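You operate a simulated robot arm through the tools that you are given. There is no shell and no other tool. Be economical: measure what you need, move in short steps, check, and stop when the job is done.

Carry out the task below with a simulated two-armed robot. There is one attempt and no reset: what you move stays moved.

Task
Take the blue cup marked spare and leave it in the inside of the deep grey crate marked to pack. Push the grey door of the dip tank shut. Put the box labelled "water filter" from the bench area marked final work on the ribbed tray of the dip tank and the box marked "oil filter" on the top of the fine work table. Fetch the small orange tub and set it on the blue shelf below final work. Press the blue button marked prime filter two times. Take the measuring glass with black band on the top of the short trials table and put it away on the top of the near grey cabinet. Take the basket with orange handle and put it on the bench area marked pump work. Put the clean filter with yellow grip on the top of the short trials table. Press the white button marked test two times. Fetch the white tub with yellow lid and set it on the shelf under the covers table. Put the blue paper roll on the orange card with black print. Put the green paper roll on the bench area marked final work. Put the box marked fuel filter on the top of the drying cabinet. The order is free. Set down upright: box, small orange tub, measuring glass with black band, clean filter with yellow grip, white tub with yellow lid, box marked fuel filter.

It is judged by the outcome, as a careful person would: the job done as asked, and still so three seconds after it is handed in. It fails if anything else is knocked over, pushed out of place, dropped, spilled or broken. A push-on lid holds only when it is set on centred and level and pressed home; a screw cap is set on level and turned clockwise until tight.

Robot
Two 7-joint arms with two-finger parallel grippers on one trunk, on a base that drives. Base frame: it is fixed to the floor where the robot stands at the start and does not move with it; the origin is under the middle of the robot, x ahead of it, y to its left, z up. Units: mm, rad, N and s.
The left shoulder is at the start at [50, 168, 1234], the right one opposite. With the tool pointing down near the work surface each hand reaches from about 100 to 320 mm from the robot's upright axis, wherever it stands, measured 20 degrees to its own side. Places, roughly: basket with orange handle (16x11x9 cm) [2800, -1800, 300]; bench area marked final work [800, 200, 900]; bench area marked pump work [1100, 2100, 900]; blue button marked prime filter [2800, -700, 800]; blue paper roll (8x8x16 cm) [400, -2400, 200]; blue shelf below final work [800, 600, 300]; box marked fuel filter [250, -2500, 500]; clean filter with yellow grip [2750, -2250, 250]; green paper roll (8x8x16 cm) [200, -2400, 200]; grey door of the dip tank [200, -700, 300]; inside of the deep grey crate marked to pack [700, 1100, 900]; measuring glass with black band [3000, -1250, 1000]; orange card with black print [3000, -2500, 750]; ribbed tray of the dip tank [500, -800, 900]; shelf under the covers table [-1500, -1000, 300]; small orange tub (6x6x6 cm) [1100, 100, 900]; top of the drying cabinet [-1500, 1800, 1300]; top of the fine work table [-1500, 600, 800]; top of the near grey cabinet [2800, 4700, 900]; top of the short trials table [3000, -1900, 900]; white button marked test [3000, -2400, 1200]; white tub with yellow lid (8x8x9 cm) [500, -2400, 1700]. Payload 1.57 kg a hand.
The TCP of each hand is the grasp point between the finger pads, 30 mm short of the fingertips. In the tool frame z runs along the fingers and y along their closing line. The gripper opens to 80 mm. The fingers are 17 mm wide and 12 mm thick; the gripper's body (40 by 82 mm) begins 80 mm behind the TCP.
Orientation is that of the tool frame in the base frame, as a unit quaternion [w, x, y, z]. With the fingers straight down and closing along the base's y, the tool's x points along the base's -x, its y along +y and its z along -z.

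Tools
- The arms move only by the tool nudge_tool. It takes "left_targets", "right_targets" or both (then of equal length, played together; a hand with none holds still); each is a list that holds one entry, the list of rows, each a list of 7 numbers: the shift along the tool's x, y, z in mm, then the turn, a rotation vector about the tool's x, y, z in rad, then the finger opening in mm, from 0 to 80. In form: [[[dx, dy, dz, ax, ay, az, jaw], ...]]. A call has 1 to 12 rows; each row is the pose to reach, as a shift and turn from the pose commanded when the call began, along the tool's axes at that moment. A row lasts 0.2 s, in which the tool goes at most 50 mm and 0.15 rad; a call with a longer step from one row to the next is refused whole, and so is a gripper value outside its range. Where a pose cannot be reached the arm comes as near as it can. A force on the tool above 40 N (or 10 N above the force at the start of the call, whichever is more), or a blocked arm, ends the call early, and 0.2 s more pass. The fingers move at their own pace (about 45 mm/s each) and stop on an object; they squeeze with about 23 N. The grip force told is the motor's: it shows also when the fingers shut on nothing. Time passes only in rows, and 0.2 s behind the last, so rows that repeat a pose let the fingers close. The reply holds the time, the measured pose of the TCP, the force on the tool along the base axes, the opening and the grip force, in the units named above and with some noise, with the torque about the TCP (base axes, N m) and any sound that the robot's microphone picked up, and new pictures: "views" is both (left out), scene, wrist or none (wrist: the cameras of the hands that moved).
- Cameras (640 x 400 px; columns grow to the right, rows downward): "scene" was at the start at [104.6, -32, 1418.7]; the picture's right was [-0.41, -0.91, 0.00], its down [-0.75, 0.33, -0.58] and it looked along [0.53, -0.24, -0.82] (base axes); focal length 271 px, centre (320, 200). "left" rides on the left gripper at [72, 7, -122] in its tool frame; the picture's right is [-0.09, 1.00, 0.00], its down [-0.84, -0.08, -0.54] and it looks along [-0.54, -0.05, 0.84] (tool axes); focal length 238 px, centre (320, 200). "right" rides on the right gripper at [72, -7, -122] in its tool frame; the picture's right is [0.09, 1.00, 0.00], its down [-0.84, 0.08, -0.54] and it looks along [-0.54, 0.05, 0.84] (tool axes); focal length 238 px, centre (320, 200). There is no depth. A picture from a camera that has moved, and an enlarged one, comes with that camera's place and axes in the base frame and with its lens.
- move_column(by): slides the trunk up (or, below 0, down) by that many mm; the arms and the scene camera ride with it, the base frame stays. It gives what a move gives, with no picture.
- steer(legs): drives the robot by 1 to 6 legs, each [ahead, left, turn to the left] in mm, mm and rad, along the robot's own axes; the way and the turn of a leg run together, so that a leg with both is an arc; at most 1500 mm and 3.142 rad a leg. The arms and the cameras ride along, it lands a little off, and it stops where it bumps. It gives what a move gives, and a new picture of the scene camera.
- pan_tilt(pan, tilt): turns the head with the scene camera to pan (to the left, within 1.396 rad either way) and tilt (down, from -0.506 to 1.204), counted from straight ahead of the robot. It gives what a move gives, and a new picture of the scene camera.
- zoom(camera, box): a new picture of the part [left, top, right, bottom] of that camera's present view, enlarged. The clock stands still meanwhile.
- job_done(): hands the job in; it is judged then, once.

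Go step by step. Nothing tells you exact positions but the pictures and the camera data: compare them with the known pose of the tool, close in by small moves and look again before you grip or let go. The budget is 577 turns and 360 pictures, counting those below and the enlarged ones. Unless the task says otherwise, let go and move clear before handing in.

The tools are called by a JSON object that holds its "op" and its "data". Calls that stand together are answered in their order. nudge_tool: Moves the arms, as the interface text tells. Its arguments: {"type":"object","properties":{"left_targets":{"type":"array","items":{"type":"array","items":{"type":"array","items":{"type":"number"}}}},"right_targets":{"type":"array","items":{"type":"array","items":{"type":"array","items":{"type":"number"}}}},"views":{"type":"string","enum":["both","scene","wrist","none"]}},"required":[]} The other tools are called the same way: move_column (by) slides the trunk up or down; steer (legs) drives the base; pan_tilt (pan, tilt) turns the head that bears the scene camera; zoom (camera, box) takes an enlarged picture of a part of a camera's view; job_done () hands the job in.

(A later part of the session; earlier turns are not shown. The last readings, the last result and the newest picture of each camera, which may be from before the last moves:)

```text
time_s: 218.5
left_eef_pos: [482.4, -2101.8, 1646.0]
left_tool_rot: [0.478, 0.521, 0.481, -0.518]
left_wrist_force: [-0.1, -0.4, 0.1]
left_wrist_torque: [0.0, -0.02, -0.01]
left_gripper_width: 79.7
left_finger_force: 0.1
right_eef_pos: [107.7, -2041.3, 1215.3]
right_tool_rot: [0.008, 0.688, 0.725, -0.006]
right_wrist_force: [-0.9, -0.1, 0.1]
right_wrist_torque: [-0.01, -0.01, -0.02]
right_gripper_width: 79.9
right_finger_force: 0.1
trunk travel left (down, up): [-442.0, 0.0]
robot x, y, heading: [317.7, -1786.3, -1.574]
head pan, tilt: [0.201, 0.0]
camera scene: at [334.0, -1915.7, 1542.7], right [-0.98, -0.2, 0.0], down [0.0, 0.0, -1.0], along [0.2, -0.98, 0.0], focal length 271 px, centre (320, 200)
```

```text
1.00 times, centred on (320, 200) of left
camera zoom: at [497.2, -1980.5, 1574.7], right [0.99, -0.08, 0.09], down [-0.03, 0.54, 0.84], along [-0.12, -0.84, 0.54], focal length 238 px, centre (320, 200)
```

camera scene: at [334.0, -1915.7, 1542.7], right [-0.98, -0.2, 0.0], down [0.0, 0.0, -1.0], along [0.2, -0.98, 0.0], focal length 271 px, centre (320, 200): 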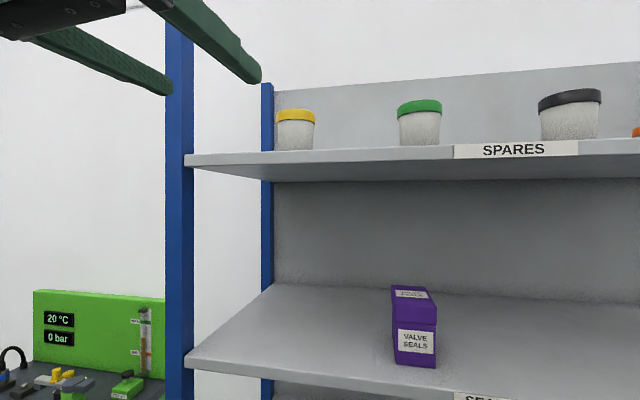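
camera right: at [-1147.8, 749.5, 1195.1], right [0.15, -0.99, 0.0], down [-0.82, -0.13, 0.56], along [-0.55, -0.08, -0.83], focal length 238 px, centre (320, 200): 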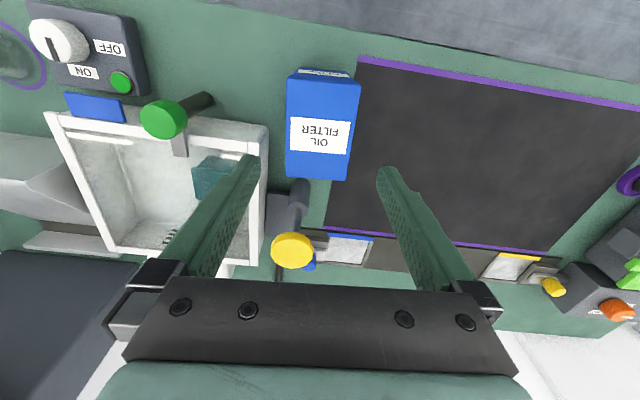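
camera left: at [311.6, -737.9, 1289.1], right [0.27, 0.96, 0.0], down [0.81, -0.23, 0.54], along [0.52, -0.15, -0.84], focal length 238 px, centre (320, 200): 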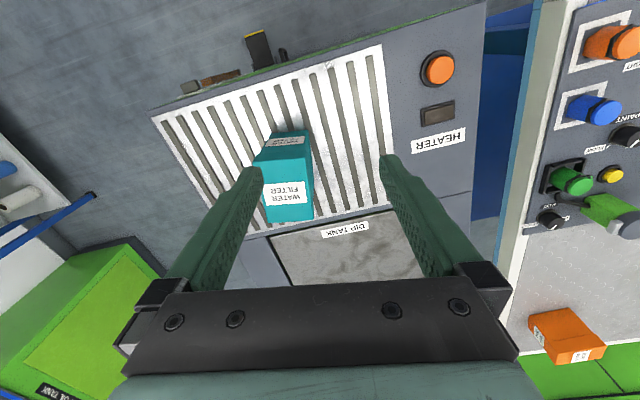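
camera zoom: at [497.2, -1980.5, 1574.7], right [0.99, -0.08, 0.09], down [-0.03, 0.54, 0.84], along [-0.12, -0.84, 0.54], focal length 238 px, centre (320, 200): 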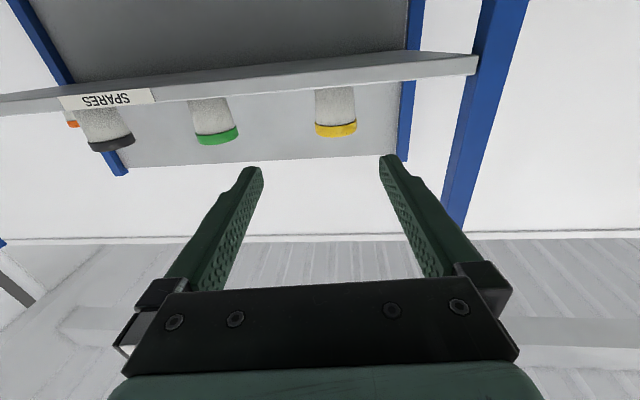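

Triangulated: tub centre ≈(479,-2400), lid top z≈1712. Advance towards it, stopping short for a look.

{"op": "nudge_tool", "data": {"left_targets": [[[-4, 3, 48, 0, 0, 0, 80], [-4, 7, 96, 0, 0, 0, 80], [-4, 10, 144, 0, 0, 0, 80], [-4, 14, 190, 0, 0, 0, 80], [-4, 17, 222, 0, 0, 0, 80]]], "views": "both"}}

```text
time_s: 219.7
left_eef_pos: [479.7, -2325.5, 1649.1]
left_tool_rot: [0.478, 0.521, 0.48, -0.518]
left_wrist_force: [-1.3, 0.0, 0.4]
left_wrist_torque: [0.0, -0.01, -0.01]
left_gripper_width: 80.0
left_finger_force: 0.0
right_eef_pos: [107.5, -2041.1, 1214.0]
right_tool_rot: [0.006, 0.688, 0.725, -0.006]
right_wrist_force: [-0.3, -0.1, 0.2]
right_wrist_torque: [0.02, 0.0, 0.05]
right_gripper_width: 80.1
right_finger_force: 0.0
trunk travel left (down, up): [-442.0, 0.0]
robot x, y, heading: [320.1, -1785.4, -1.571]
head pan, tilt: [0.201, 0.0]
camera scene: at [334.0, -1916.3, 1542.7], right [-0.98, -0.2, 0.0], down [0.0, 0.0, -1.0], along [0.2, -0.98, 0.0], focal length 271 px, centre (320, 200)
camera left: at [495.5, -2203.8, 1578.4], right [0.99, -0.08, 0.09], down [-0.03, 0.54, 0.84], along [-0.12, -0.84, 0.54], focal length 238 px, centre (320, 200)
```

scene: 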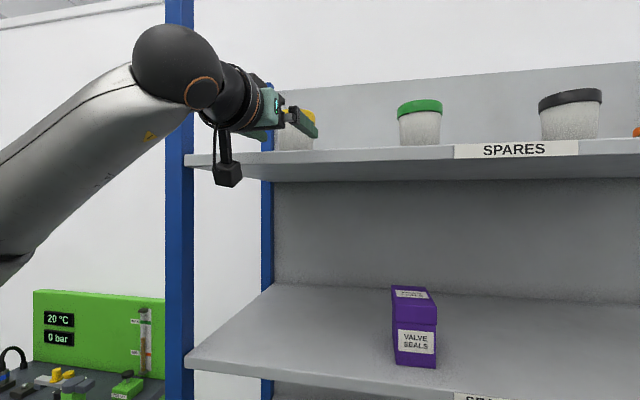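
left: 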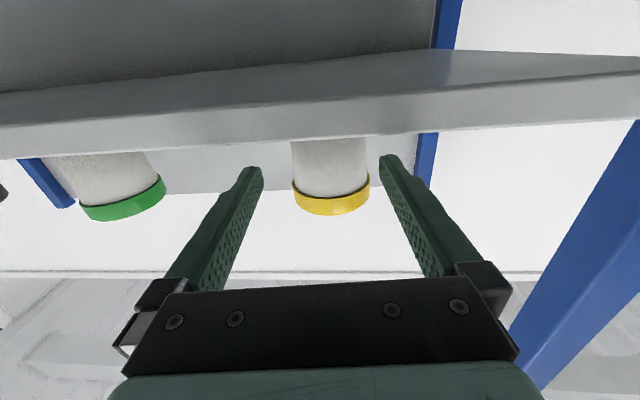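

Well centred. Slide in the last 75 mm and close.

{"op": "nudge_tool", "data": {"left_targets": [[[0, 3, 40, 0, 0, 0, 80], [0, 6, 72, 0, 0, 0, 80], [0, 6, 72, 0, 0, 0, 60], [0, 6, 72, 0, 0, 0, 45], [0, 6, 72, 0, 0, 0, 45]]], "views": "wrist"}}

```text
time_s: 220.9
left_eef_pos: [482.1, -2397.0, 1648.9]
left_tool_rot: [0.479, 0.52, 0.481, -0.519]
left_wrist_force: [-0.4, -1.5, 1.1]
left_wrist_torque: [-0.04, -0.02, 0.03]
left_gripper_width: 64.2
left_finger_force: 23.0
right_eef_pos: [108.1, -2041.4, 1215.3]
right_tool_rot: [0.007, 0.688, 0.725, -0.006]
right_wrist_force: [0.2, 0.4, 0.3]
right_wrist_torque: [0.01, 0.02, 0.0]
right_gripper_width: 80.3
right_finger_force: 0.0
trunk travel left (down, up): [-442.0, 0.0]
robot x, y, heading: [316.4, -1784.5, -1.57]
head pan, tilt: [0.201, 0.0]
camera left: at [497.2, -2275.4, 1578.4], right [0.99, -0.08, 0.09], down [-0.03, 0.54, 0.84], along [-0.12, -0.84, 0.54], focal length 238 px, centre (320, 200)
```

left: 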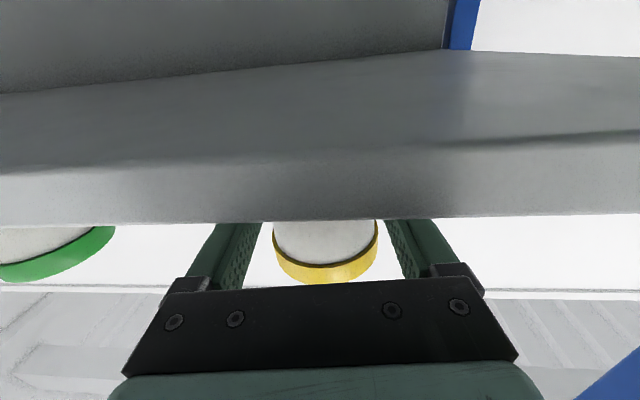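

Tub gripped (64 mm). Lift it off the shelf and draw it back clear.

{"op": "nudge_tool", "data": {"left_targets": [[[-25, 0, 0, 0, 0, 0, 45], [-40, 0, 0, 0, 0, 0, 45], [-40, 0, -45, 0, 0, 0, 45], [-40, 0, -90, 0, 0, 0, 45], [-40, 0, -138, 0, 0, 0, 45], [-40, 0, -186, 0, 0, 0, 45], [-40, 0, -234, 0, 0, 0, 45], [-30, 0, -280, 0, 0, 0, 45]]], "views": "scene"}}

{"op": "move_column", "data": {"by": -340}}

{"op": "pan_tilt", "data": {"pan": -0.1, "tilt": 0.55}}

```text
time_s: 222.7
left_eef_pos: [503.7, -2117.5, 1680.0]
left_tool_rot: [0.479, 0.52, 0.481, -0.519]
left_wrist_force: [0.0, -0.2, -0.6]
left_wrist_torque: [-0.02, 0.01, -0.02]
left_gripper_width: 64.5
left_finger_force: 23.1
right_eef_pos: [106.9, -2040.1, 1215.2]
right_tool_rot: [0.007, 0.689, 0.725, -0.006]
right_wrist_force: [0.7, -0.5, 0.2]
right_wrist_torque: [-0.01, -0.02, -0.02]
right_gripper_width: 80.0
right_finger_force: 0.0
trunk travel left (down, up): [-442.0, 0.0]
robot x, y, heading: [315.4, -1785.4, -1.572]
head pan, tilt: [0.201, 0.0]
camera scene: at [334.3, -1914.7, 1542.8], right [-0.98, -0.2, 0.0], down [0.0, 0.0, -1.0], along [0.2, -0.98, 0.0], focal length 271 px, centre (320, 200)
```

scene: 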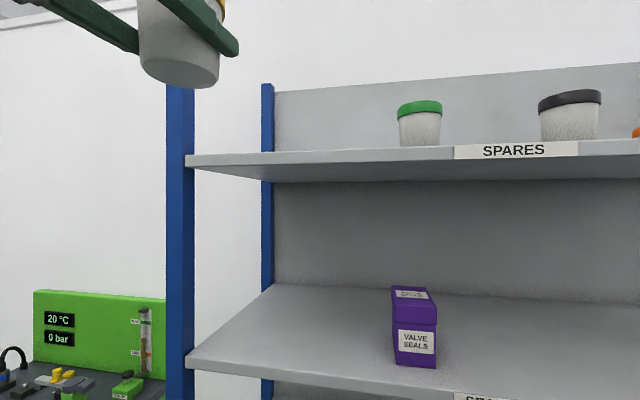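

```text
time_s: 226.1
left_eef_pos: [505.2, -2120.0, 1340.6]
left_tool_rot: [0.477, 0.522, 0.48, -0.519]
left_wrist_force: [-0.6, 0.1, -1.3]
left_wrist_torque: [0.02, 0.0, 0.0]
left_gripper_width: 64.1
left_finger_force: 23.1
right_eef_pos: [108.6, -2039.5, 875.5]
right_tool_rot: [0.007, 0.689, 0.725, -0.007]
right_wrist_force: [0.5, 0.4, -0.5]
right_wrist_torque: [0.02, -0.02, 0.01]
right_gripper_width: 79.9
right_finger_force: 0.0
trunk travel left (down, up): [-102.0, 340.0]
robot x, y, heading: [316.8, -1788.2, -1.575]
head pan, tilt: [0.201, 0.0]
```

```text
time_s: 227.0
left_eef_pos: [503.8, -2119.0, 1341.0]
left_tool_rot: [0.478, 0.521, 0.48, -0.519]
left_wrist_force: [-0.2, -0.2, -1.6]
left_wrist_torque: [0.0, -0.01, 0.01]
left_gripper_width: 64.2
left_finger_force: 23.3
right_eef_pos: [108.4, -2040.8, 874.4]
right_tool_rot: [0.007, 0.688, 0.725, -0.007]
right_wrist_force: [-0.1, 0.0, -0.6]
right_wrist_torque: [0.03, -0.01, 0.02]
right_gripper_width: 79.9
right_finger_force: 0.1
trunk travel left (down, up): [-102.0, 340.0]
robot x, y, heading: [316.9, -1786.9, -1.572]
head pan, tilt: [-0.099, 0.55]
camera scene: at [307.2, -1916.9, 1152.1], right [-0.99, 0.1, 0.0], down [0.05, 0.52, -0.85], along [-0.09, -0.85, -0.52], focal length 271 px, centre (320, 200)
```

scene: 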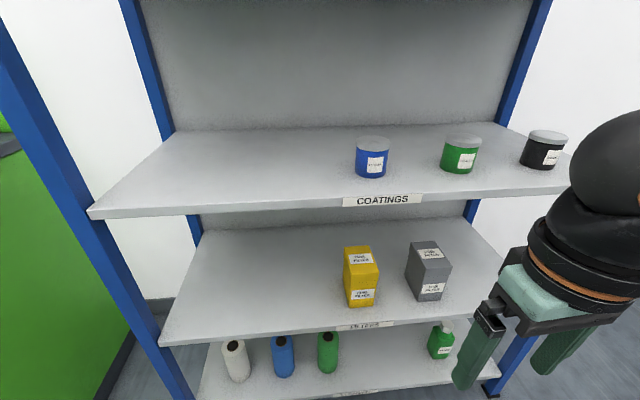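

Fuel filter box: centre x≈138, front face y≈-2400, on shelf z≈500. Pitch the right hand forward-down and bring it in front.

{"op": "nudge_tool", "data": {"right_targets": [[[-28, 2, 30, 0, -0.111, 0, 80], [-56, 4, 61, 0, -0.222, 0, 80], [-84, 6, 91, 0, -0.333, 0, 80], [-112, 7, 122, 0, -0.444, 0, 80], [-139, 9, 152, 0, -0.555, 0, 80], [-167, 11, 182, 0, -0.666, 0, 80], [-195, 13, 213, 0, -0.777, 0, 80], [-223, 15, 243, 0, -0.888, 0, 80], [-251, 17, 274, 0, -1.0, 0, 80]]], "views": "wrist"}}

```text
time_s: 229.0
left_eef_pos: [504.6, -2120.2, 1340.8]
left_tool_rot: [0.478, 0.521, 0.481, -0.518]
left_wrist_force: [-0.1, -0.6, -2.1]
left_wrist_torque: [0.03, -0.01, 0.03]
left_gripper_width: 64.3
left_finger_force: 23.0
right_eef_pos: [128.8, -2288.0, 689.1]
right_tool_rot: [0.323, 0.617, 0.647, -0.31]
right_wrist_force: [0.2, 0.5, -0.2]
right_wrist_torque: [-0.01, -0.03, -0.02]
right_gripper_width: 80.0
right_finger_force: 0.2
right hand out of reach, approached as far as the arm can: row 8, 9
trunk travel left (down, up): [-102.0, 340.0]
robot x, y, heading: [319.1, -1784.9, -1.569]
head pan, tilt: [-0.099, 0.55]
camera right: at [116.4, -2147.7, 704.9], right [0.99, 0.1, -0.08], down [0.08, -0.06, 0.99], along [0.1, -0.99, -0.07], focal length 238 px, centre (320, 200)
```

right: 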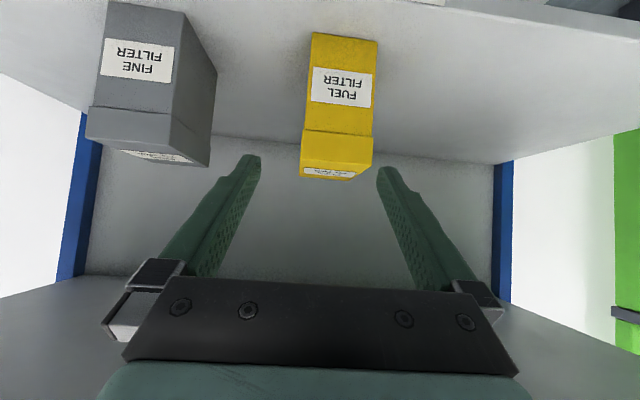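

The arm bottoms out at z≈689; lower the column 100 mm, shift right a bit and check the alignment.

{"op": "move_column", "data": {"by": -100}}

{"op": "nudge_tool", "data": {"right_targets": [[[0, 22, 0, 0, 0, 0.0, 80], [0, 22, 0, 0, 0, 0.0, 80]]], "views": "both"}}

```text
time_s: 230.3
left_eef_pos: [503.0, -2119.4, 1241.5]
left_tool_rot: [0.479, 0.52, 0.481, -0.518]
left_wrist_force: [-0.6, -1.0, -1.7]
left_wrist_torque: [-0.02, 0.01, -0.01]
left_gripper_width: 63.8
left_finger_force: 23.1
right_eef_pos: [128.5, -2289.0, 587.1]
right_tool_rot: [0.322, 0.617, 0.648, -0.31]
right_wrist_force: [-0.6, -0.1, 0.6]
right_wrist_torque: [-0.01, -0.02, -0.04]
right_gripper_width: 79.8
right_finger_force: 0.0
trunk travel left (down, up): [-2.0, 440.0]
robot x, y, heading: [315.7, -1782.0, -1.573]
head pan, tilt: [-0.099, 0.55]
```

```text
time_s: 230.9
left_eef_pos: [505.4, -2119.4, 1239.9]
left_tool_rot: [0.478, 0.521, 0.481, -0.519]
left_wrist_force: [-1.2, 0.2, -1.9]
left_wrist_torque: [0.02, -0.04, 0.04]
left_gripper_width: 64.3
left_finger_force: 23.3
right_eef_pos: [142.4, -2285.2, 596.5]
right_tool_rot: [0.322, 0.617, 0.648, -0.309]
right_wrist_force: [-0.4, 0.2, -0.2]
right_wrist_torque: [-0.01, 0.01, 0.04]
right_gripper_width: 79.9
right_finger_force: 0.1
right hand out of reach, approached as far as the arm can: row 1, 2
trunk travel left (down, up): [-2.0, 440.0]
robot x, y, heading: [321.3, -1783.0, -1.574]
head pan, tilt: [-0.099, 0.55]
camera scene: at [307.2, -1916.8, 1052.0], right [-0.99, 0.1, 0.0], down [0.05, 0.52, -0.85], along [-0.09, -0.85, -0.52], focal length 271 px, centre (320, 200)
camera right: at [130.2, -2143.3, 612.8], right [0.99, 0.1, -0.08], down [0.08, -0.07, 0.99], along [0.1, -0.99, -0.07], focal length 238 px, centre (320, 200)
```

scene: 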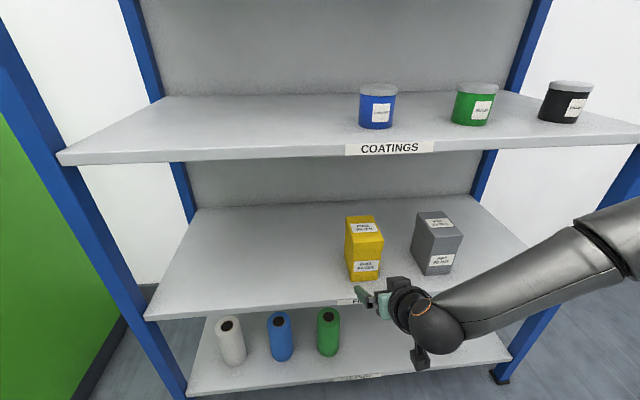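
right: 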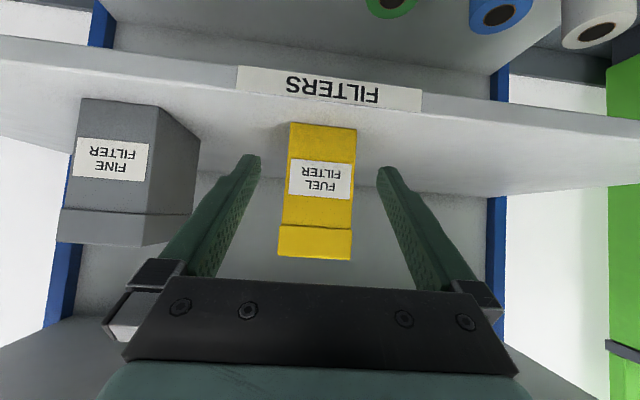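

Aligned within ~10 mm. Advance to straddle the box at z≈585.

{"op": "nudge_tool", "data": {"right_targets": [[[-22, 3, 36, 0, 0, 0, 80], [-45, 5, 72, 0, 0, 0, 80], [-68, 5, 108, 0, 0, 0, 80], [-68, 5, 108, 0, 0, 0, 80]]], "views": "wrist"}}

```text
time_s: 231.9
left_eef_pos: [504.7, -2119.8, 1239.9]
left_tool_rot: [0.477, 0.522, 0.481, -0.518]
left_wrist_force: [-0.1, -0.7, -1.1]
left_wrist_torque: [0.0, 0.0, 0.03]
left_gripper_width: 64.0
left_finger_force: 23.3
right_eef_pos: [120.1, -2382.4, 621.2]
right_tool_rot: [0.321, 0.617, 0.648, -0.309]
right_wrist_force: [-0.2, 1.2, -0.1]
right_wrist_torque: [0.03, 0.03, 0.06]
right_gripper_width: 79.7
right_finger_force: 0.1
right hand out of reach, approached as far as the arm can: row 1, 2, 3, 4
trunk travel left (down, up): [-2.0, 440.0]
robot x, y, heading: [319.8, -1786.9, -1.572]
head pan, tilt: [-0.099, 0.55]
camera right: at [106.7, -2240.7, 637.3], right [0.99, 0.1, -0.08], down [0.08, -0.07, 0.99], along [0.1, -0.99, -0.07], focal length 238 px, centre (320, 200)
```

right: 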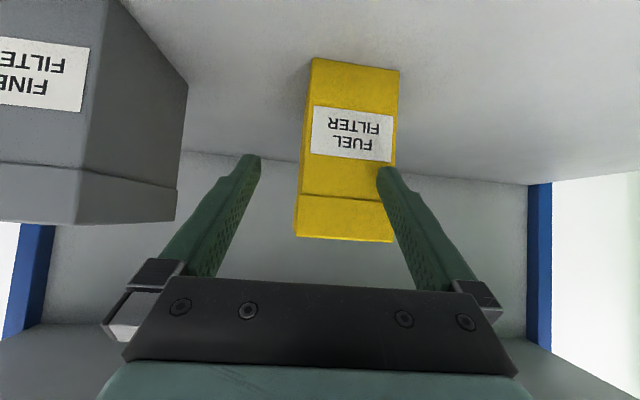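

The arm is too folded here. Back the base away 170 mm so the arm works more extended, then re-approach.

{"op": "steer", "data": {"legs": [[-170, 0, 0]]}}

{"op": "nudge_tool", "data": {"right_targets": [[[-10, 12, 40, 0, 0, 0, 80], [-20, 24, 70, 0, 0, 0, 80], [-30, 34, 95, 0, 0, 0, 80], [-30, 34, 95, 0, 0, 0, 80]]], "views": "wrist"}}

```text
time_s: 233.4
left_eef_pos: [505.0, -1948.9, 1239.7]
left_tool_rot: [0.479, 0.52, 0.481, -0.518]
left_wrist_force: [-0.3, 0.6, -1.2]
left_wrist_torque: [0.06, 0.04, 0.02]
left_gripper_width: 64.2
left_finger_force: 23.1
right_eef_pos: [120.3, -2211.9, 620.8]
right_tool_rot: [0.321, 0.617, 0.648, -0.309]
right_wrist_force: [-0.6, 0.8, -0.1]
right_wrist_torque: [0.02, 0.01, 0.02]
right_gripper_width: 80.0
right_finger_force: 0.1
trunk travel left (down, up): [-2.0, 440.0]
robot x, y, heading: [319.7, -1613.1, -1.572]
head pan, tilt: [-0.099, 0.55]
camera scene: at [307.5, -1746.5, 1052.0], right [-1.0, 0.1, 0.0], down [0.05, 0.52, -0.85], along [-0.08, -0.85, -0.52], focal length 271 px, centre (320, 200)
```

scene: 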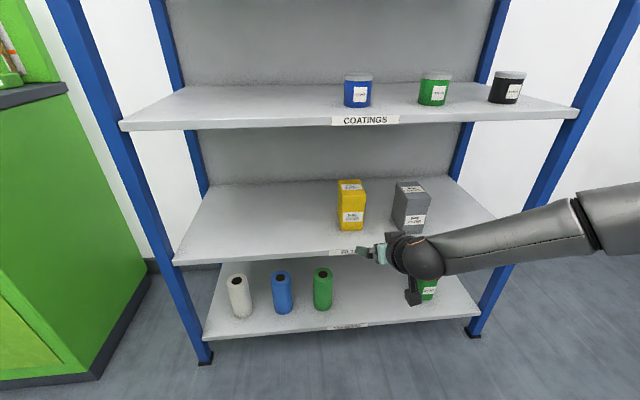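

```text
time_s: 234.4
left_eef_pos: [504.0, -1948.8, 1239.9]
left_tool_rot: [0.478, 0.521, 0.481, -0.518]
left_wrist_force: [-0.2, -0.3, -2.1]
left_wrist_torque: [0.05, -0.01, 0.03]
left_gripper_width: 64.1
left_finger_force: 22.9
right_eef_pos: [109.4, -2239.3, 635.4]
right_tool_rot: [0.324, 0.616, 0.649, -0.309]
right_wrist_force: [-0.8, -0.5, 0.7]
right_wrist_torque: [-0.02, 0.0, -0.01]
right_gripper_width: 80.0
right_finger_force: 0.0
right hand out of reach, approached as far as the arm can: row 1, 2, 3, 4
trunk travel left (down, up): [-2.0, 440.0]
robot x, y, heading: [318.9, -1614.4, -1.573]
head pan, tilt: [-0.099, 0.55]
camera right: at [95.5, -2099.2, 651.4], right [0.99, 0.1, -0.08], down [0.08, -0.07, 0.99], along [0.1, -0.99, -0.07], focal length 238 px, centre (320, 200)
```

right: 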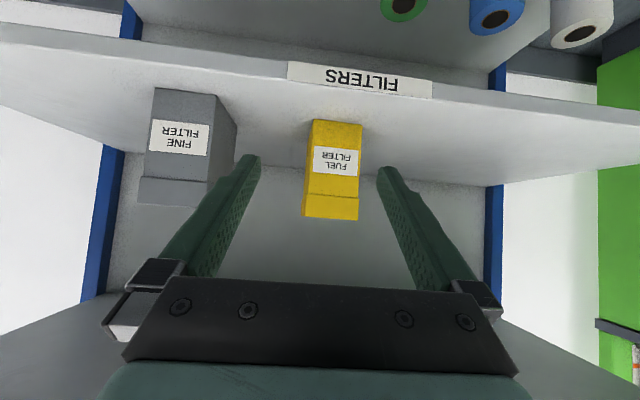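

The elbow has flared sideways, limiting the wrist. I'll lift the hand while turning it fully horizontal to re-fold the elbow under it.

{"op": "nudge_tool", "data": {"right_targets": [[[-23, 1, -38, 0, -0.1, 0, 80], [-47, 2, -77, 0, -0.2, 0, 80], [-70, 3, -115, 0, -0.3, 0, 80], [-93, 4, -153, 0, -0.4, 0, 80], [-117, 5, -192, 0, -0.5, 0, 80], [-140, 5, -230, 0, -0.6, 0, 80]]], "views": "scene"}}

```text
time_s: 235.8
left_eef_pos: [504.3, -1949.8, 1239.4]
left_tool_rot: [0.48, 0.519, 0.481, -0.518]
left_wrist_force: [-0.4, -0.2, -0.9]
left_wrist_torque: [-0.01, 0.01, -0.01]
left_gripper_width: 64.0
left_finger_force: 23.5
right_eef_pos: [114.2, -2137.9, 887.0]
right_tool_rot: [0.5, 0.497, 0.524, -0.478]
right_wrist_force: [0.4, 0.3, -0.3]
right_wrist_torque: [0.04, 0.03, -0.03]
right_gripper_width: 80.0
right_finger_force: 0.1
trunk travel left (down, up): [-2.0, 440.0]
robot x, y, heading: [317.2, -1613.4, -1.568]
head pan, tilt: [-0.099, 0.55]
camera scene: at [307.5, -1746.5, 1052.0], right [-1.0, 0.1, 0.0], down [0.05, 0.52, -0.85], along [-0.08, -0.85, -0.52], focal length 271 px, centre (320, 200)
```

scene: 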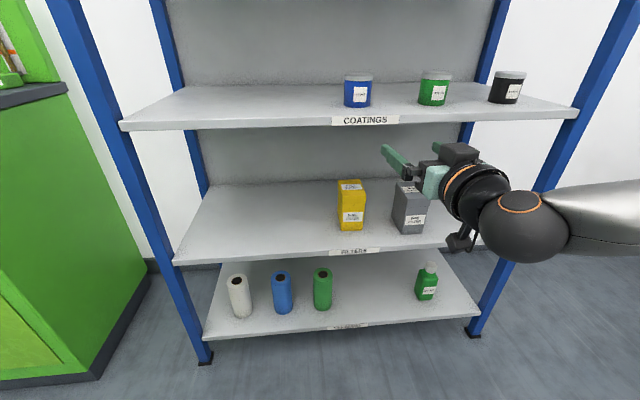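

Back the base further and extend the arm at this height so it straightens.

{"op": "steer", "data": {"legs": [[-260, 0, 0]]}}

{"op": "nudge_tool", "data": {"right_targets": [[[10, 3, 45, 0, 0, 0, 80], [20, 6, 90, 0, 0, 0, 80], [40, 9, 130, 0, 0, 0, 80], [60, 12, 170, 0, 0, 0, 80], [85, 15, 205, 0, 0, 0, 80], [110, 18, 235, 0, 0, 0, 80]]], "views": "scene"}}

```text
time_s: 237.7
left_eef_pos: [504.0, -1689.5, 1240.5]
left_tool_rot: [0.478, 0.521, 0.481, -0.519]
left_wrist_force: [-0.3, 0.2, -1.0]
left_wrist_torque: [0.03, 0.03, 0.0]
left_gripper_width: 63.7
left_finger_force: 23.1
right_eef_pos: [111.7, -1877.2, 886.1]
right_tool_rot: [0.499, 0.498, 0.524, -0.478]
right_wrist_force: [-0.5, -0.1, -0.8]
right_wrist_torque: [-0.02, -0.02, -0.02]
right_gripper_width: 79.8
right_finger_force: 0.2
trunk travel left (down, up): [-2.0, 440.0]
robot x, y, heading: [318.1, -1356.5, -1.575]
head pan, tilt: [-0.099, 0.55]
camera scene: at [307.4, -1486.8, 1052.0], right [-0.99, 0.1, 0.0], down [0.05, 0.52, -0.85], along [-0.09, -0.85, -0.52], focal length 271 px, centre (320, 200)
```

scene: 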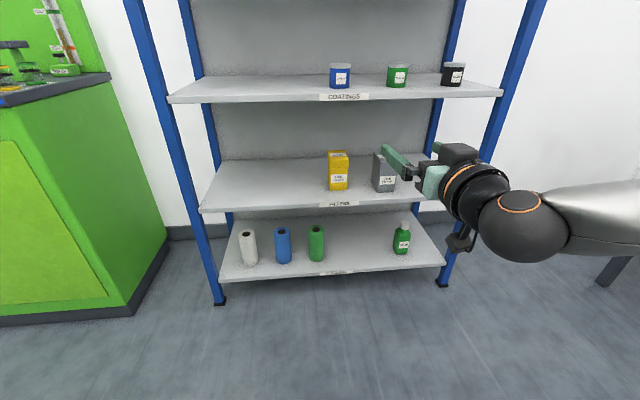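

```text
time_s: 239.1
left_eef_pos: [504.9, -1689.7, 1239.9]
left_tool_rot: [0.478, 0.521, 0.481, -0.518]
left_wrist_force: [-0.4, 0.4, -1.5]
left_wrist_torque: [-0.01, -0.01, 0.03]
left_gripper_width: 64.0
left_finger_force: 23.1
right_eef_pos: [124.0, -2066.8, 857.4]
right_tool_rot: [0.483, 0.513, 0.533, -0.469]
right_wrist_force: [-0.5, -0.9, 0.0]
right_wrist_torque: [-0.03, -0.01, -0.01]
right_gripper_width: 80.2
right_finger_force: 0.0
right hand out of reach, approached as far as the arm can: row 1, 2, 3, 4, 5, 6
trunk travel left (down, up): [-2.0, 440.0]
robot x, y, heading: [318.7, -1353.6, -1.571]
head pan, tilt: [-0.099, 0.55]
camera scene: at [307.3, -1486.8, 1052.0], right [-0.99, 0.1, 0.0], down [0.05, 0.52, -0.85], along [-0.09, -0.85, -0.52], focal length 271 px, centre (320, 200)
```

scene: 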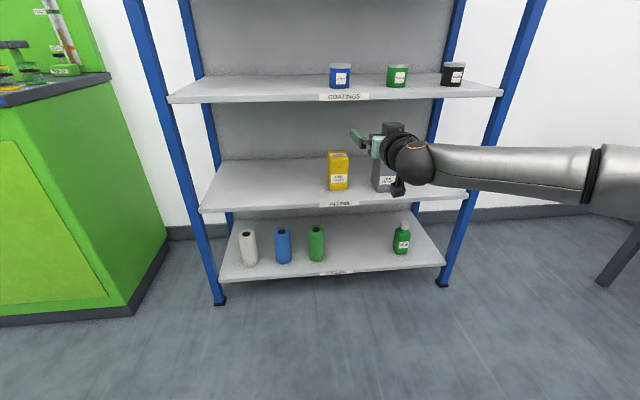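

Try reconfiguring: raise the hand well above the shoulder with fingers level, so the elbow drops below.

{"op": "nudge_tool", "data": {"right_targets": [[[-40, 0, -15, 0, 0, 0, 80], [-80, 0, -30, 0, 0, 0, 80], [-120, 0, -45, 0, 0, 0, 80], [-160, 0, -60, 0, 0, 0, 80], [-200, 0, -60, 0, 0, 0, 80], [-240, 0, -60, 0, 0, 0, 80], [-280, 0, -60, 0, 0, 0, 80], [-320, 0, -60, 0, 0, 0, 80], [-360, 0, -60, 0, 0, 0, 80], [-360, 0, -20, 0, 0, 0, 80], [-360, 0, 20, 0, 0, 0, 80], [-360, 0, 50, 0, 0, 0, 80]]], "views": "scene"}}

```text
time_s: 241.7
left_eef_pos: [503.3, -1689.7, 1240.2]
left_tool_rot: [0.479, 0.52, 0.482, -0.518]
left_wrist_force: [-0.1, 0.2, -1.9]
left_wrist_torque: [0.02, 0.0, 0.01]
left_gripper_width: 63.9
left_finger_force: 22.7
right_eef_pos: [81.7, -2014.7, 1134.4]
right_tool_rot: [0.499, 0.498, 0.525, -0.477]
right_wrist_force: [-0.2, 0.1, 0.1]
right_wrist_torque: [-0.01, 0.02, -0.01]
right_gripper_width: 80.1
right_finger_force: 0.2
right hand out of reach, approached as far as the arm can: row 6, 7, 8, 9, 10, 11, 12
trunk travel left (down, up): [-2.0, 440.0]
robot x, y, heading: [319.4, -1352.0, -1.571]
head pan, tilt: [-0.099, 0.55]
camera scene: at [307.4, -1486.8, 1052.0], right [-0.99, 0.1, 0.0], down [0.05, 0.52, -0.85], along [-0.09, -0.85, -0.52], focal length 271 px, centre (320, 200)
```

scene: 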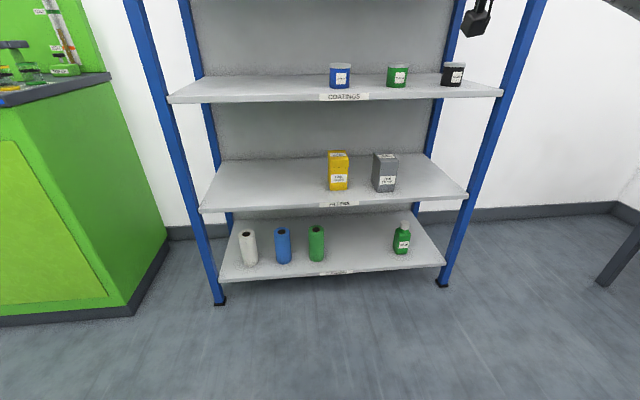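

Restore the right arm to a neutral downward pose first, mirroring where the left arm started.

{"op": "nudge_tool", "data": {"right_targets": [[[35, 8, -30, 0, 0.143, 0, 80], [70, 16, -60, 0, 0.286, 0, 80], [105, 25, -90, 0, 0.429, 0, 80], [140, 33, -120, 0, 0.571, 0, 80], [175, 41, -150, 0, 0.714, 0, 80], [210, 50, -180, 0, 0.857, 0, 80], [245, 58, -210, 0, 1.0, 0, 80], [280, 66, -240, 0, 1.142, 0, 80], [315, 75, -270, 0, 1.285, 0, 80], [350, 83, -300, 0, 1.428, 0, 80], [384, 91, -331, 0, 1.571, 0, 80]]], "views": "scene"}}

```text
time_s: 244.1
left_eef_pos: [504.9, -1690.1, 1241.1]
left_tool_rot: [0.478, 0.521, 0.481, -0.519]
left_wrist_force: [-0.1, -0.2, -1.9]
left_wrist_torque: [0.02, 0.03, -0.01]
left_gripper_width: 63.9
left_finger_force: 22.7
right_eef_pos: [158.0, -1663.7, 759.0]
right_tool_rot: [-0.018, 0.69, 0.724, 0.015]
right_wrist_force: [-0.2, 0.1, 0.2]
right_wrist_torque: [-0.02, 0.01, -0.07]
right_gripper_width: 80.1
right_finger_force: 0.1
trunk travel left (down, up): [-2.0, 440.0]
robot x, y, heading: [321.5, -1355.7, -1.573]
head pan, tilt: [-0.099, 0.55]
camera scene: at [307.4, -1486.8, 1052.0], right [-0.99, 0.1, 0.0], down [0.05, 0.52, -0.85], along [-0.09, -0.85, -0.52], focal length 271 px, centre (320, 200)
```

scene: 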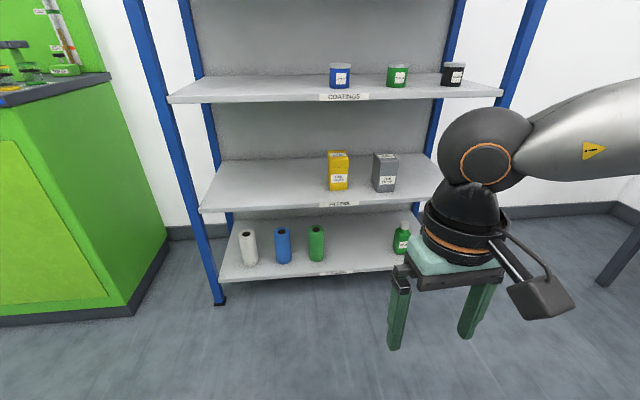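

Shelf spacing is actually ~380 mm, so a mostly downward hand fits. Drive in and approach with only a slight forward tilt.

{"op": "steer", "data": {"legs": [[490, 0, 0]]}}

{"op": "nudge_tool", "data": {"right_targets": [[[-20, 0, 35, 0, -0.1, 0, 80], [-40, 0, 70, 0, -0.2, 0, 80], [-60, 0, 105, 0, -0.3, 0, 80], [-85, 0, 135, 0, -0.4, 0, 80], [-110, 0, 160, 0, -0.4, 0, 80], [-130, 0, 170, 0, -0.4, 0, 80]]], "views": "both"}}

```text
time_s: 247.0
left_eef_pos: [502.0, -2175.9, 1239.6]
left_tool_rot: [0.478, 0.521, 0.481, -0.519]
left_wrist_force: [-0.2, 0.4, -2.0]
left_wrist_torque: [0.03, -0.01, 0.02]
left_gripper_width: 63.9
left_finger_force: 23.2
right_eef_pos: [155.9, -2151.0, 760.6]
right_tool_rot: [-0.018, 0.691, 0.722, 0.015]
right_wrist_force: [-0.5, 0.0, 0.0]
right_wrist_torque: [0.02, -0.02, 0.02]
right_gripper_width: 79.9
right_finger_force: 0.1
trunk travel left (down, up): [-2.0, 440.0]
robot x, y, heading: [314.6, -1841.6, -1.572]
head pan, tilt: [-0.099, 0.55]
camera scene: at [305.8, -1973.3, 1052.0], right [-0.99, 0.1, 0.0], down [0.05, 0.52, -0.85], along [-0.09, -0.85, -0.52], focal length 271 px, centre (320, 200)
```

scene: 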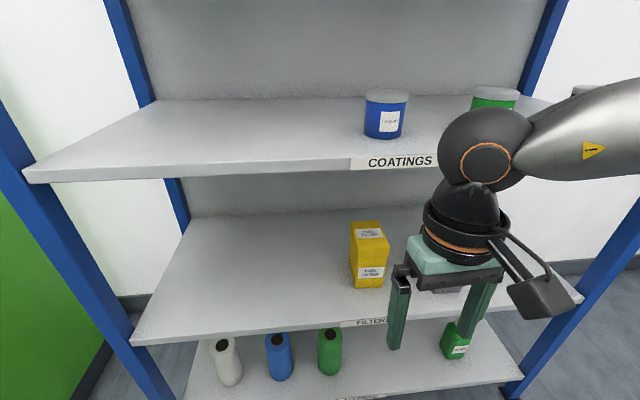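

```text
time_s: 248.4
left_eef_pos: [500.7, -2176.4, 1239.7]
left_tool_rot: [0.477, 0.522, 0.48, -0.519]
left_wrist_force: [-0.2, 0.2, -1.5]
left_wrist_torque: [0.03, 0.02, -0.02]
left_gripper_width: 63.9
left_finger_force: 22.6
right_eef_pos: [161.3, -2271.4, 583.9]
right_tool_rot: [0.127, 0.68, 0.711, -0.124]
right_wrist_force: [0.1, -0.1, -0.9]
right_wrist_torque: [0.02, -0.03, 0.01]
right_gripper_width: 80.1
right_finger_force: 0.1
trunk travel left (down, up): [-2.0, 440.0]
robot x, y, heading: [315.0, -1846.7, -1.57]
head pan, tilt: [-0.099, 0.55]
camera scene: at [305.8, -1973.4, 1052.0], right [-0.99, 0.1, 0.0], down [0.05, 0.52, -0.85], along [-0.09, -0.85, -0.52], focal length 271 px, centre (320, 200)
camera right: at [150.1, -2162.4, 673.7], right [0.99, 0.13, -0.04], down [0.11, -0.59, 0.8], along [0.08, -0.8, -0.6], focal length 238 px, centre (320, 200)
```

scene: 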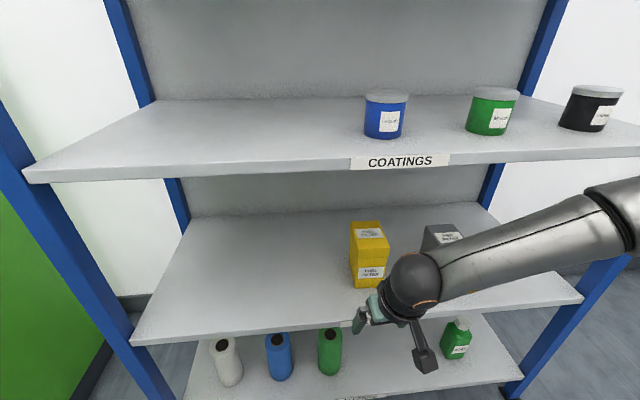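
right: 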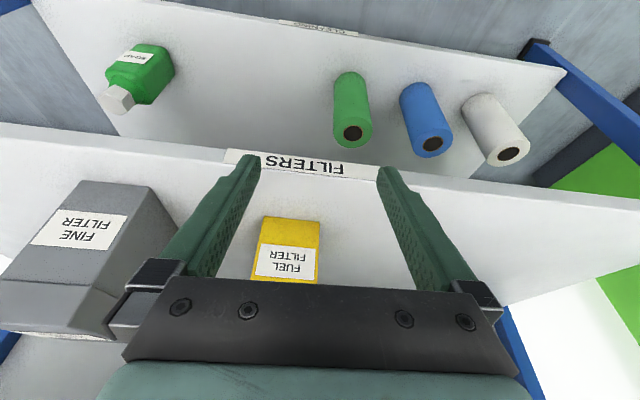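

Good posture now. Move forward 80 mm and 15 mm left, and check.

{"op": "nudge_tool", "data": {"right_targets": [[[-38, -9, 11, 0, 0, 0, 80], [-76, -18, 22, 0, 0, 0, 80], [-76, -18, 22, 0, 0, 0, 80]]], "views": "wrist"}}

```text
time_s: 249.2
left_eef_pos: [503.1, -2176.9, 1240.7]
left_tool_rot: [0.477, 0.522, 0.48, -0.519]
left_wrist_force: [0.3, 0.0, -1.7]
left_wrist_torque: [0.01, 0.0, 0.0]
left_gripper_width: 63.8
left_finger_force: 22.8
right_eef_pos: [141.2, -2350.8, 594.2]
right_tool_rot: [0.127, 0.68, 0.712, -0.123]
right_wrist_force: [0.6, -0.4, 0.3]
right_wrist_torque: [-0.01, 0.0, -0.02]
right_gripper_width: 80.0
right_finger_force: 0.0
right hand out of reach, approached as far as the arm can: row 2, 3
trunk travel left (down, up): [-2.0, 440.0]
robot x, y, heading: [317.3, -1843.6, -1.571]
head pan, tilt: [-0.099, 0.55]
camera right: at [130.3, -2241.9, 683.9], right [0.99, 0.13, -0.03], down [0.11, -0.59, 0.8], along [0.08, -0.8, -0.6], focal length 238 px, centre (320, 200)
```

right: 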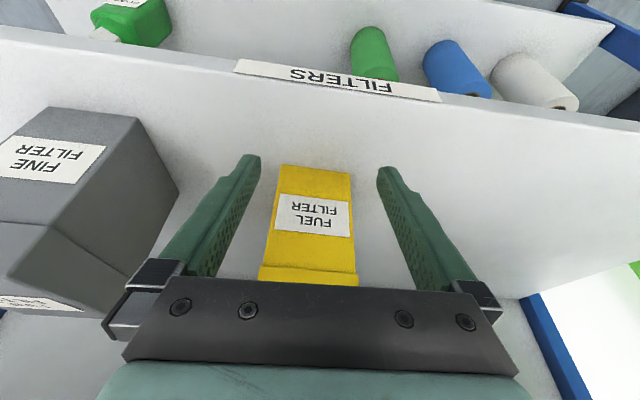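

Centred on the box (x≈142). Pull the tub back a bit, then drive the base ahead 85 mm to slide the fingers along the box.

{"op": "nudge_tool", "data": {"left_targets": [[[0, 0, -45, 0, 0, 0, 45], [0, 0, -90, 0, 0, 0, 45]]], "views": "none"}}

{"op": "steer", "data": {"legs": [[88, 2, 0]]}}

{"op": "zoom", "data": {"camera": "right", "box": [0, 0, 640, 400]}}

```text
time_s: 249.8
left_eef_pos: [510.1, -2088.0, 1241.0]
left_tool_rot: [0.477, 0.522, 0.48, -0.518]
left_wrist_force: [0.3, -0.7, -1.8]
left_wrist_torque: [0.0, -0.01, -0.01]
left_gripper_width: 64.1
left_finger_force: 23.1
right_eef_pos: [141.6, -2351.7, 593.6]
right_tool_rot: [0.127, 0.68, 0.711, -0.124]
right_wrist_force: [0.4, -0.3, 0.9]
right_wrist_torque: [0.02, 0.02, 0.01]
right_gripper_width: 80.1
right_finger_force: 0.1
trunk travel left (down, up): [-2.0, 440.0]
robot x, y, heading: [313.6, -1838.9, -1.576]
head pan, tilt: [-0.099, 0.55]
```

```text
time_s: 250.8
left_eef_pos: [512.2, -2173.5, 1239.8]
left_tool_rot: [0.477, 0.522, 0.48, -0.519]
left_wrist_force: [0.0, 0.6, -1.8]
left_wrist_torque: [0.01, -0.01, 0.02]
left_gripper_width: 63.8
left_finger_force: 23.5
right_eef_pos: [142.1, -2435.9, 594.1]
right_tool_rot: [0.128, 0.68, 0.711, -0.122]
right_wrist_force: [0.3, 0.4, 0.2]
right_wrist_torque: [-0.01, 0.03, -0.01]
right_gripper_width: 80.3
right_finger_force: 0.2
trunk travel left (down, up): [-2.0, 440.0]
robot x, y, heading: [319.1, -1926.2, -1.577]
head pan, tilt: [-0.099, 0.55]
camera scene: at [307.3, -2058.3, 1052.1], right [-0.99, 0.1, 0.0], down [0.05, 0.52, -0.85], along [-0.09, -0.85, -0.52], focal length 271 px, centre (320, 200)
```

scene: 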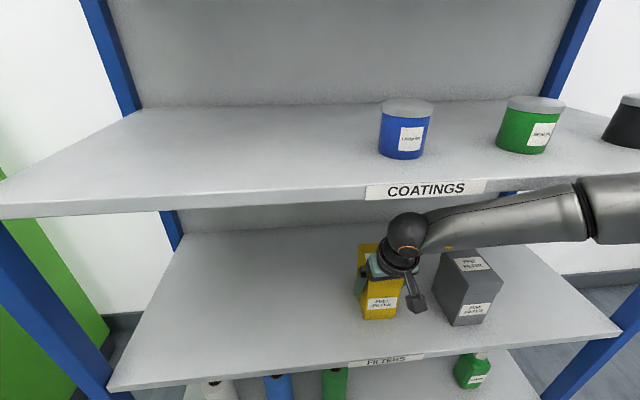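

```text
1.00 times, centred on (320, 200) of right
camera zoom: at [131.7, -2326.5, 684.0], right [0.99, 0.13, -0.03], down [0.11, -0.59, 0.8], along [0.08, -0.8, -0.6], focal length 238 px, centre (320, 200)
```

zoom: 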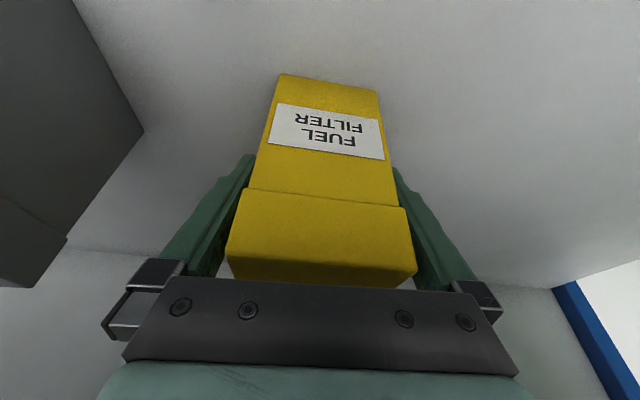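

Fingers straddle the box. Close and lift slightly.

{"op": "nudge_tool", "data": {"right_targets": [[[0, 0, 0, 0, 0, 0, 60], [0, 0, 0, 0, 0, 0, 45], [0, 0, 0, 0, 0, 0, 45], [0, 0, 0, 0, 0, 0, 45]]], "views": "wrist"}}

{"op": "move_column", "data": {"by": 70}}

{"op": "steer", "data": {"legs": [[-400, 0, 0]]}}

```text
time_s: 251.8
left_eef_pos: [511.5, -2173.2, 1240.9]
left_tool_rot: [0.478, 0.521, 0.481, -0.519]
left_wrist_force: [-0.6, -0.3, -1.3]
left_wrist_torque: [0.02, 0.04, 0.0]
left_gripper_width: 63.9
left_finger_force: 23.4
right_eef_pos: [143.2, -2436.8, 595.0]
right_tool_rot: [0.127, 0.681, 0.711, -0.124]
right_wrist_force: [-0.9, -0.5, 1.6]
right_wrist_torque: [-0.07, 0.28, -0.07]
right_gripper_width: 68.7
right_finger_force: 23.4
trunk travel left (down, up): [-2.0, 440.0]
robot x, y, heading: [320.0, -1924.3, -1.576]
head pan, tilt: [-0.099, 0.55]
camera right: at [131.6, -2326.6, 684.2], right [0.99, 0.13, -0.03], down [0.11, -0.59, 0.8], along [0.08, -0.8, -0.6], focal length 238 px, centre (320, 200)
```

right: 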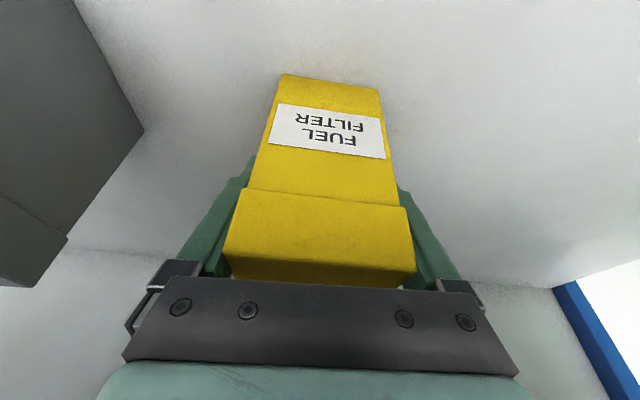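

```text
time_s: 252.8
left_eef_pos: [510.6, -2171.6, 1310.0]
left_tool_rot: [0.477, 0.523, 0.479, -0.52]
left_wrist_force: [0.1, 0.1, -1.9]
left_wrist_torque: [0.0, 0.07, 0.01]
left_gripper_width: 64.0
left_finger_force: 23.3
right_eef_pos: [101.2, -2370.0, 596.0]
right_tool_rot: [0.025, 0.678, 0.729, -0.097]
right_wrist_force: [0.1, 0.2, -2.2]
right_wrist_torque: [0.1, 0.0, -0.01]
right_gripper_width: 67.7
right_finger_force: 23.1
trunk travel left (down, up): [-69.0, 374.0]
robot x, y, heading: [323.2, -1922.6, -1.576]
head pan, tilt: [-0.099, 0.55]
stopped: the arm was blocked; the commanded pose is now the measured one
```

```text
time_s: 255.3
left_eef_pos: [514.5, -1769.4, 1306.2]
left_tool_rot: [0.478, 0.521, 0.48, -0.519]
left_wrist_force: [1.0, 0.7, -0.4]
left_wrist_torque: [-0.01, 0.01, 0.01]
left_gripper_width: 64.0
left_finger_force: 23.0
right_eef_pos: [106.8, -1972.2, 594.2]
right_tool_rot: [0.028, 0.675, 0.73, -0.098]
right_wrist_force: [0.0, -0.5, -1.9]
right_wrist_torque: [0.08, -0.04, 0.01]
right_gripper_width: 67.7
right_finger_force: 23.4
trunk travel left (down, up): [-69.0, 374.0]
robot x, y, heading: [317.7, -1521.7, -1.574]
head pan, tilt: [-0.099, 0.55]
camera scene: at [309.8, -1654.5, 1118.4], right [-0.99, 0.1, 0.0], down [0.05, 0.52, -0.85], along [-0.09, -0.85, -0.52], focal length 271 px, centre (320, 200)
```

scene: 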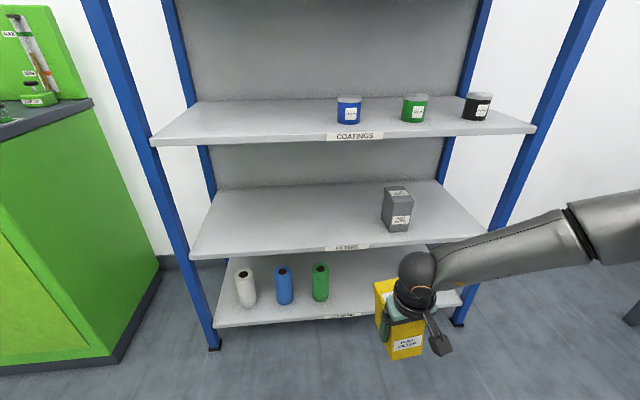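

Box and tub are both in hand; the fine filter box still stands. Raise the trunk, square the right hand, and drive to the covers table.

{"op": "move_column", "data": {"by": 250}}

{"op": "nudge_tool", "data": {"right_targets": [[[0, 0, -20, -0.046, -0.09, 0.026, 45], [0, 0, -50, -0.092, -0.18, 0.052, 45], [0, 0, -90, -0.092, -0.18, 0.052, 45], [0, 0, -130, -0.092, -0.18, 0.052, 45], [0, 0, -170, -0.092, -0.18, 0.052, 45]]], "views": "none"}}

{"op": "steer", "data": {"legs": [[100, 0, -1.571], [900, 0, 0], [0, -420, 0]]}}

```text
time_s: 257.9
left_eef_pos: [514.8, -1769.7, 1555.4]
left_tool_rot: [0.478, 0.521, 0.48, -0.519]
left_wrist_force: [-0.2, 0.1, -1.1]
left_wrist_torque: [0.01, -0.03, 0.01]
left_gripper_width: 63.7
left_finger_force: 23.0
right_eef_pos: [106.5, -1971.4, 843.7]
right_tool_rot: [0.028, 0.676, 0.73, -0.099]
right_wrist_force: [0.5, 0.3, -2.3]
right_wrist_torque: [0.07, -0.02, 0.0]
right_gripper_width: 68.2
right_finger_force: 23.0
trunk travel left (down, up): [-319.0, 124.0]
robot x, y, heading: [319.6, -1521.6, -1.575]
head pan, tilt: [-0.099, 0.55]
```

```text
time_s: 259.1
left_eef_pos: [514.8, -1768.9, 1556.5]
left_tool_rot: [0.477, 0.522, 0.48, -0.519]
left_wrist_force: [-0.2, 0.2, -0.8]
left_wrist_torque: [0.02, 0.0, 0.0]
left_gripper_width: 64.0
left_finger_force: 23.1
right_eef_pos: [121.1, -1940.5, 1009.6]
right_tool_rot: [0.127, 0.68, 0.711, -0.125]
right_wrist_force: [-0.1, 1.0, -2.5]
right_wrist_torque: [0.06, 0.02, -0.04]
right_gripper_width: 68.0
right_finger_force: 22.7
trunk travel left (down, up): [-319.0, 124.0]
robot x, y, heading: [321.8, -1519.7, -1.576]
head pan, tilt: [-0.099, 0.55]
```

```text
time_s: 269.9
left_eef_pos: [-890.6, -1349.4, 1557.8]
left_tool_rot: [-0.033, 0.708, -0.033, -0.705]
left_wrist_force: [-0.5, 0.0, -1.9]
left_wrist_torque: [0.02, -0.01, 0.01]
left_gripper_width: 63.8
left_finger_force: 22.8
right_eef_pos: [-1056.7, -954.3, 1009.2]
right_tool_rot: [0.0, 0.984, 0.015, -0.178]
right_wrist_force: [-0.8, -0.2, -2.9]
right_wrist_torque: [0.01, -0.09, -0.04]
right_gripper_width: 67.8
right_finger_force: 22.8
trunk travel left (down, up): [-319.0, 124.0]
robot x, y, heading: [-641.4, -1160.0, 3.126]
head pan, tilt: [-0.099, 0.55]
camera scene: at [-771.9, -1150.1, 1368.4], right [0.11, 0.99, 0.0], down [0.52, -0.06, -0.85], along [-0.85, 0.1, -0.52], focal length 271 px, centre (320, 200)
```

scene: 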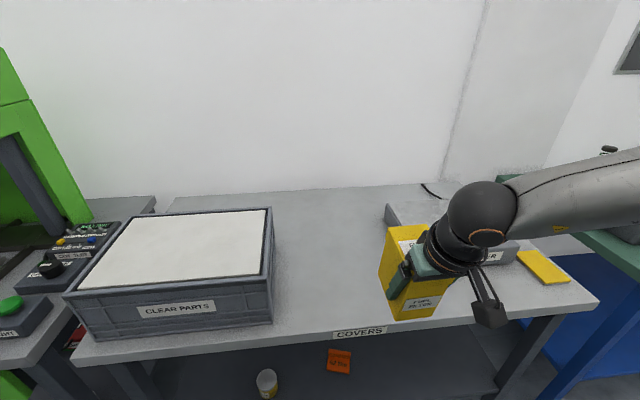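

Back up a bit and tilt down to inspect the shelf under the covers table.

{"op": "steer", "data": {"legs": [[-350, 0, 0]]}}

{"op": "pan_tilt", "data": {"pan": 0.0, "tilt": 0.7}}

```text
time_s: 272.2
left_eef_pos: [-537.7, -1355.5, 1556.8]
left_tool_rot: [-0.032, 0.708, -0.032, -0.704]
left_wrist_force: [-0.2, -0.6, -1.3]
left_wrist_torque: [0.0, -0.04, -0.02]
left_gripper_width: 63.9
left_finger_force: 23.4
right_eef_pos: [-706.6, -958.5, 1009.6]
right_tool_rot: [0.001, 0.984, 0.016, -0.179]
right_wrist_force: [0.7, -1.3, -3.1]
right_wrist_torque: [-0.03, -0.06, -0.03]
right_gripper_width: 67.8
right_finger_force: 23.0
trunk travel left (down, up): [-319.0, 124.0]
robot x, y, heading: [-292.3, -1160.0, 3.127]
head pan, tilt: [-0.099, 0.55]
camera scene: at [-420.3, -1155.6, 1368.5], right [0.11, 0.99, 0.0], down [0.52, -0.06, -0.85], along [-0.85, 0.09, -0.52], focal length 271 px, centre (320, 200)
```

scene: 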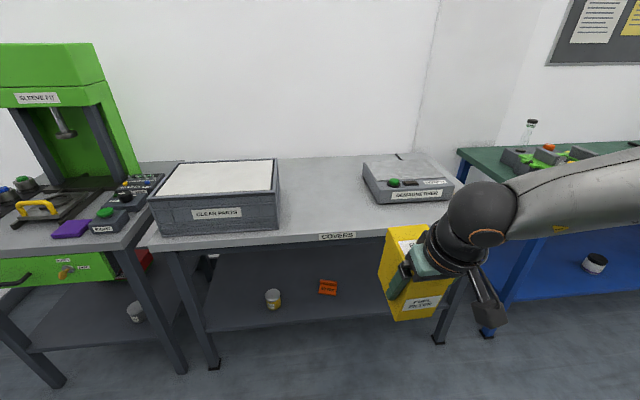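

```text
time_s: 272.9
left_eef_pos: [-537.5, -1356.1, 1555.7]
left_tool_rot: [-0.032, 0.709, -0.032, -0.704]
left_wrist_force: [-1.0, 0.1, -1.7]
left_wrist_torque: [0.0, -0.05, -0.01]
left_gripper_width: 63.9
left_finger_force: 23.2
right_eef_pos: [-705.7, -961.4, 1008.9]
right_tool_rot: [0.001, 0.984, 0.016, -0.177]
right_wrist_force: [-0.2, 0.5, -1.1]
right_wrist_torque: [-0.02, -0.04, 0.02]
right_gripper_width: 67.9
right_finger_force: 22.6
trunk travel left (down, up): [-319.0, 124.0]
robot x, y, heading: [-287.8, -1160.2, 3.131]
head pan, tilt: [0.0, 0.7]
camera scene: at [-416.6, -1164.5, 1355.3], right [0.01, 1.0, 0.0], down [0.64, -0.01, -0.77], along [-0.77, 0.01, -0.64], focal length 271 px, centre (320, 200)
```

scene: 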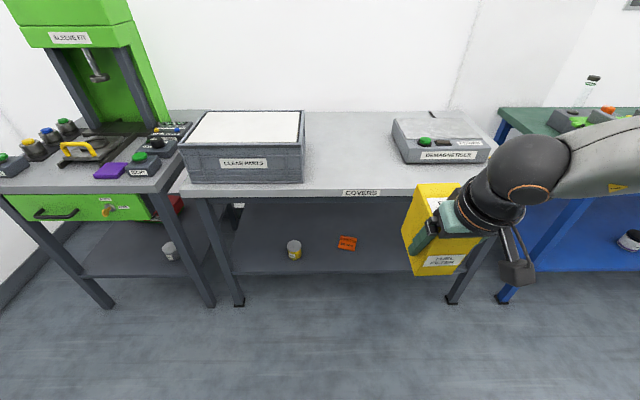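

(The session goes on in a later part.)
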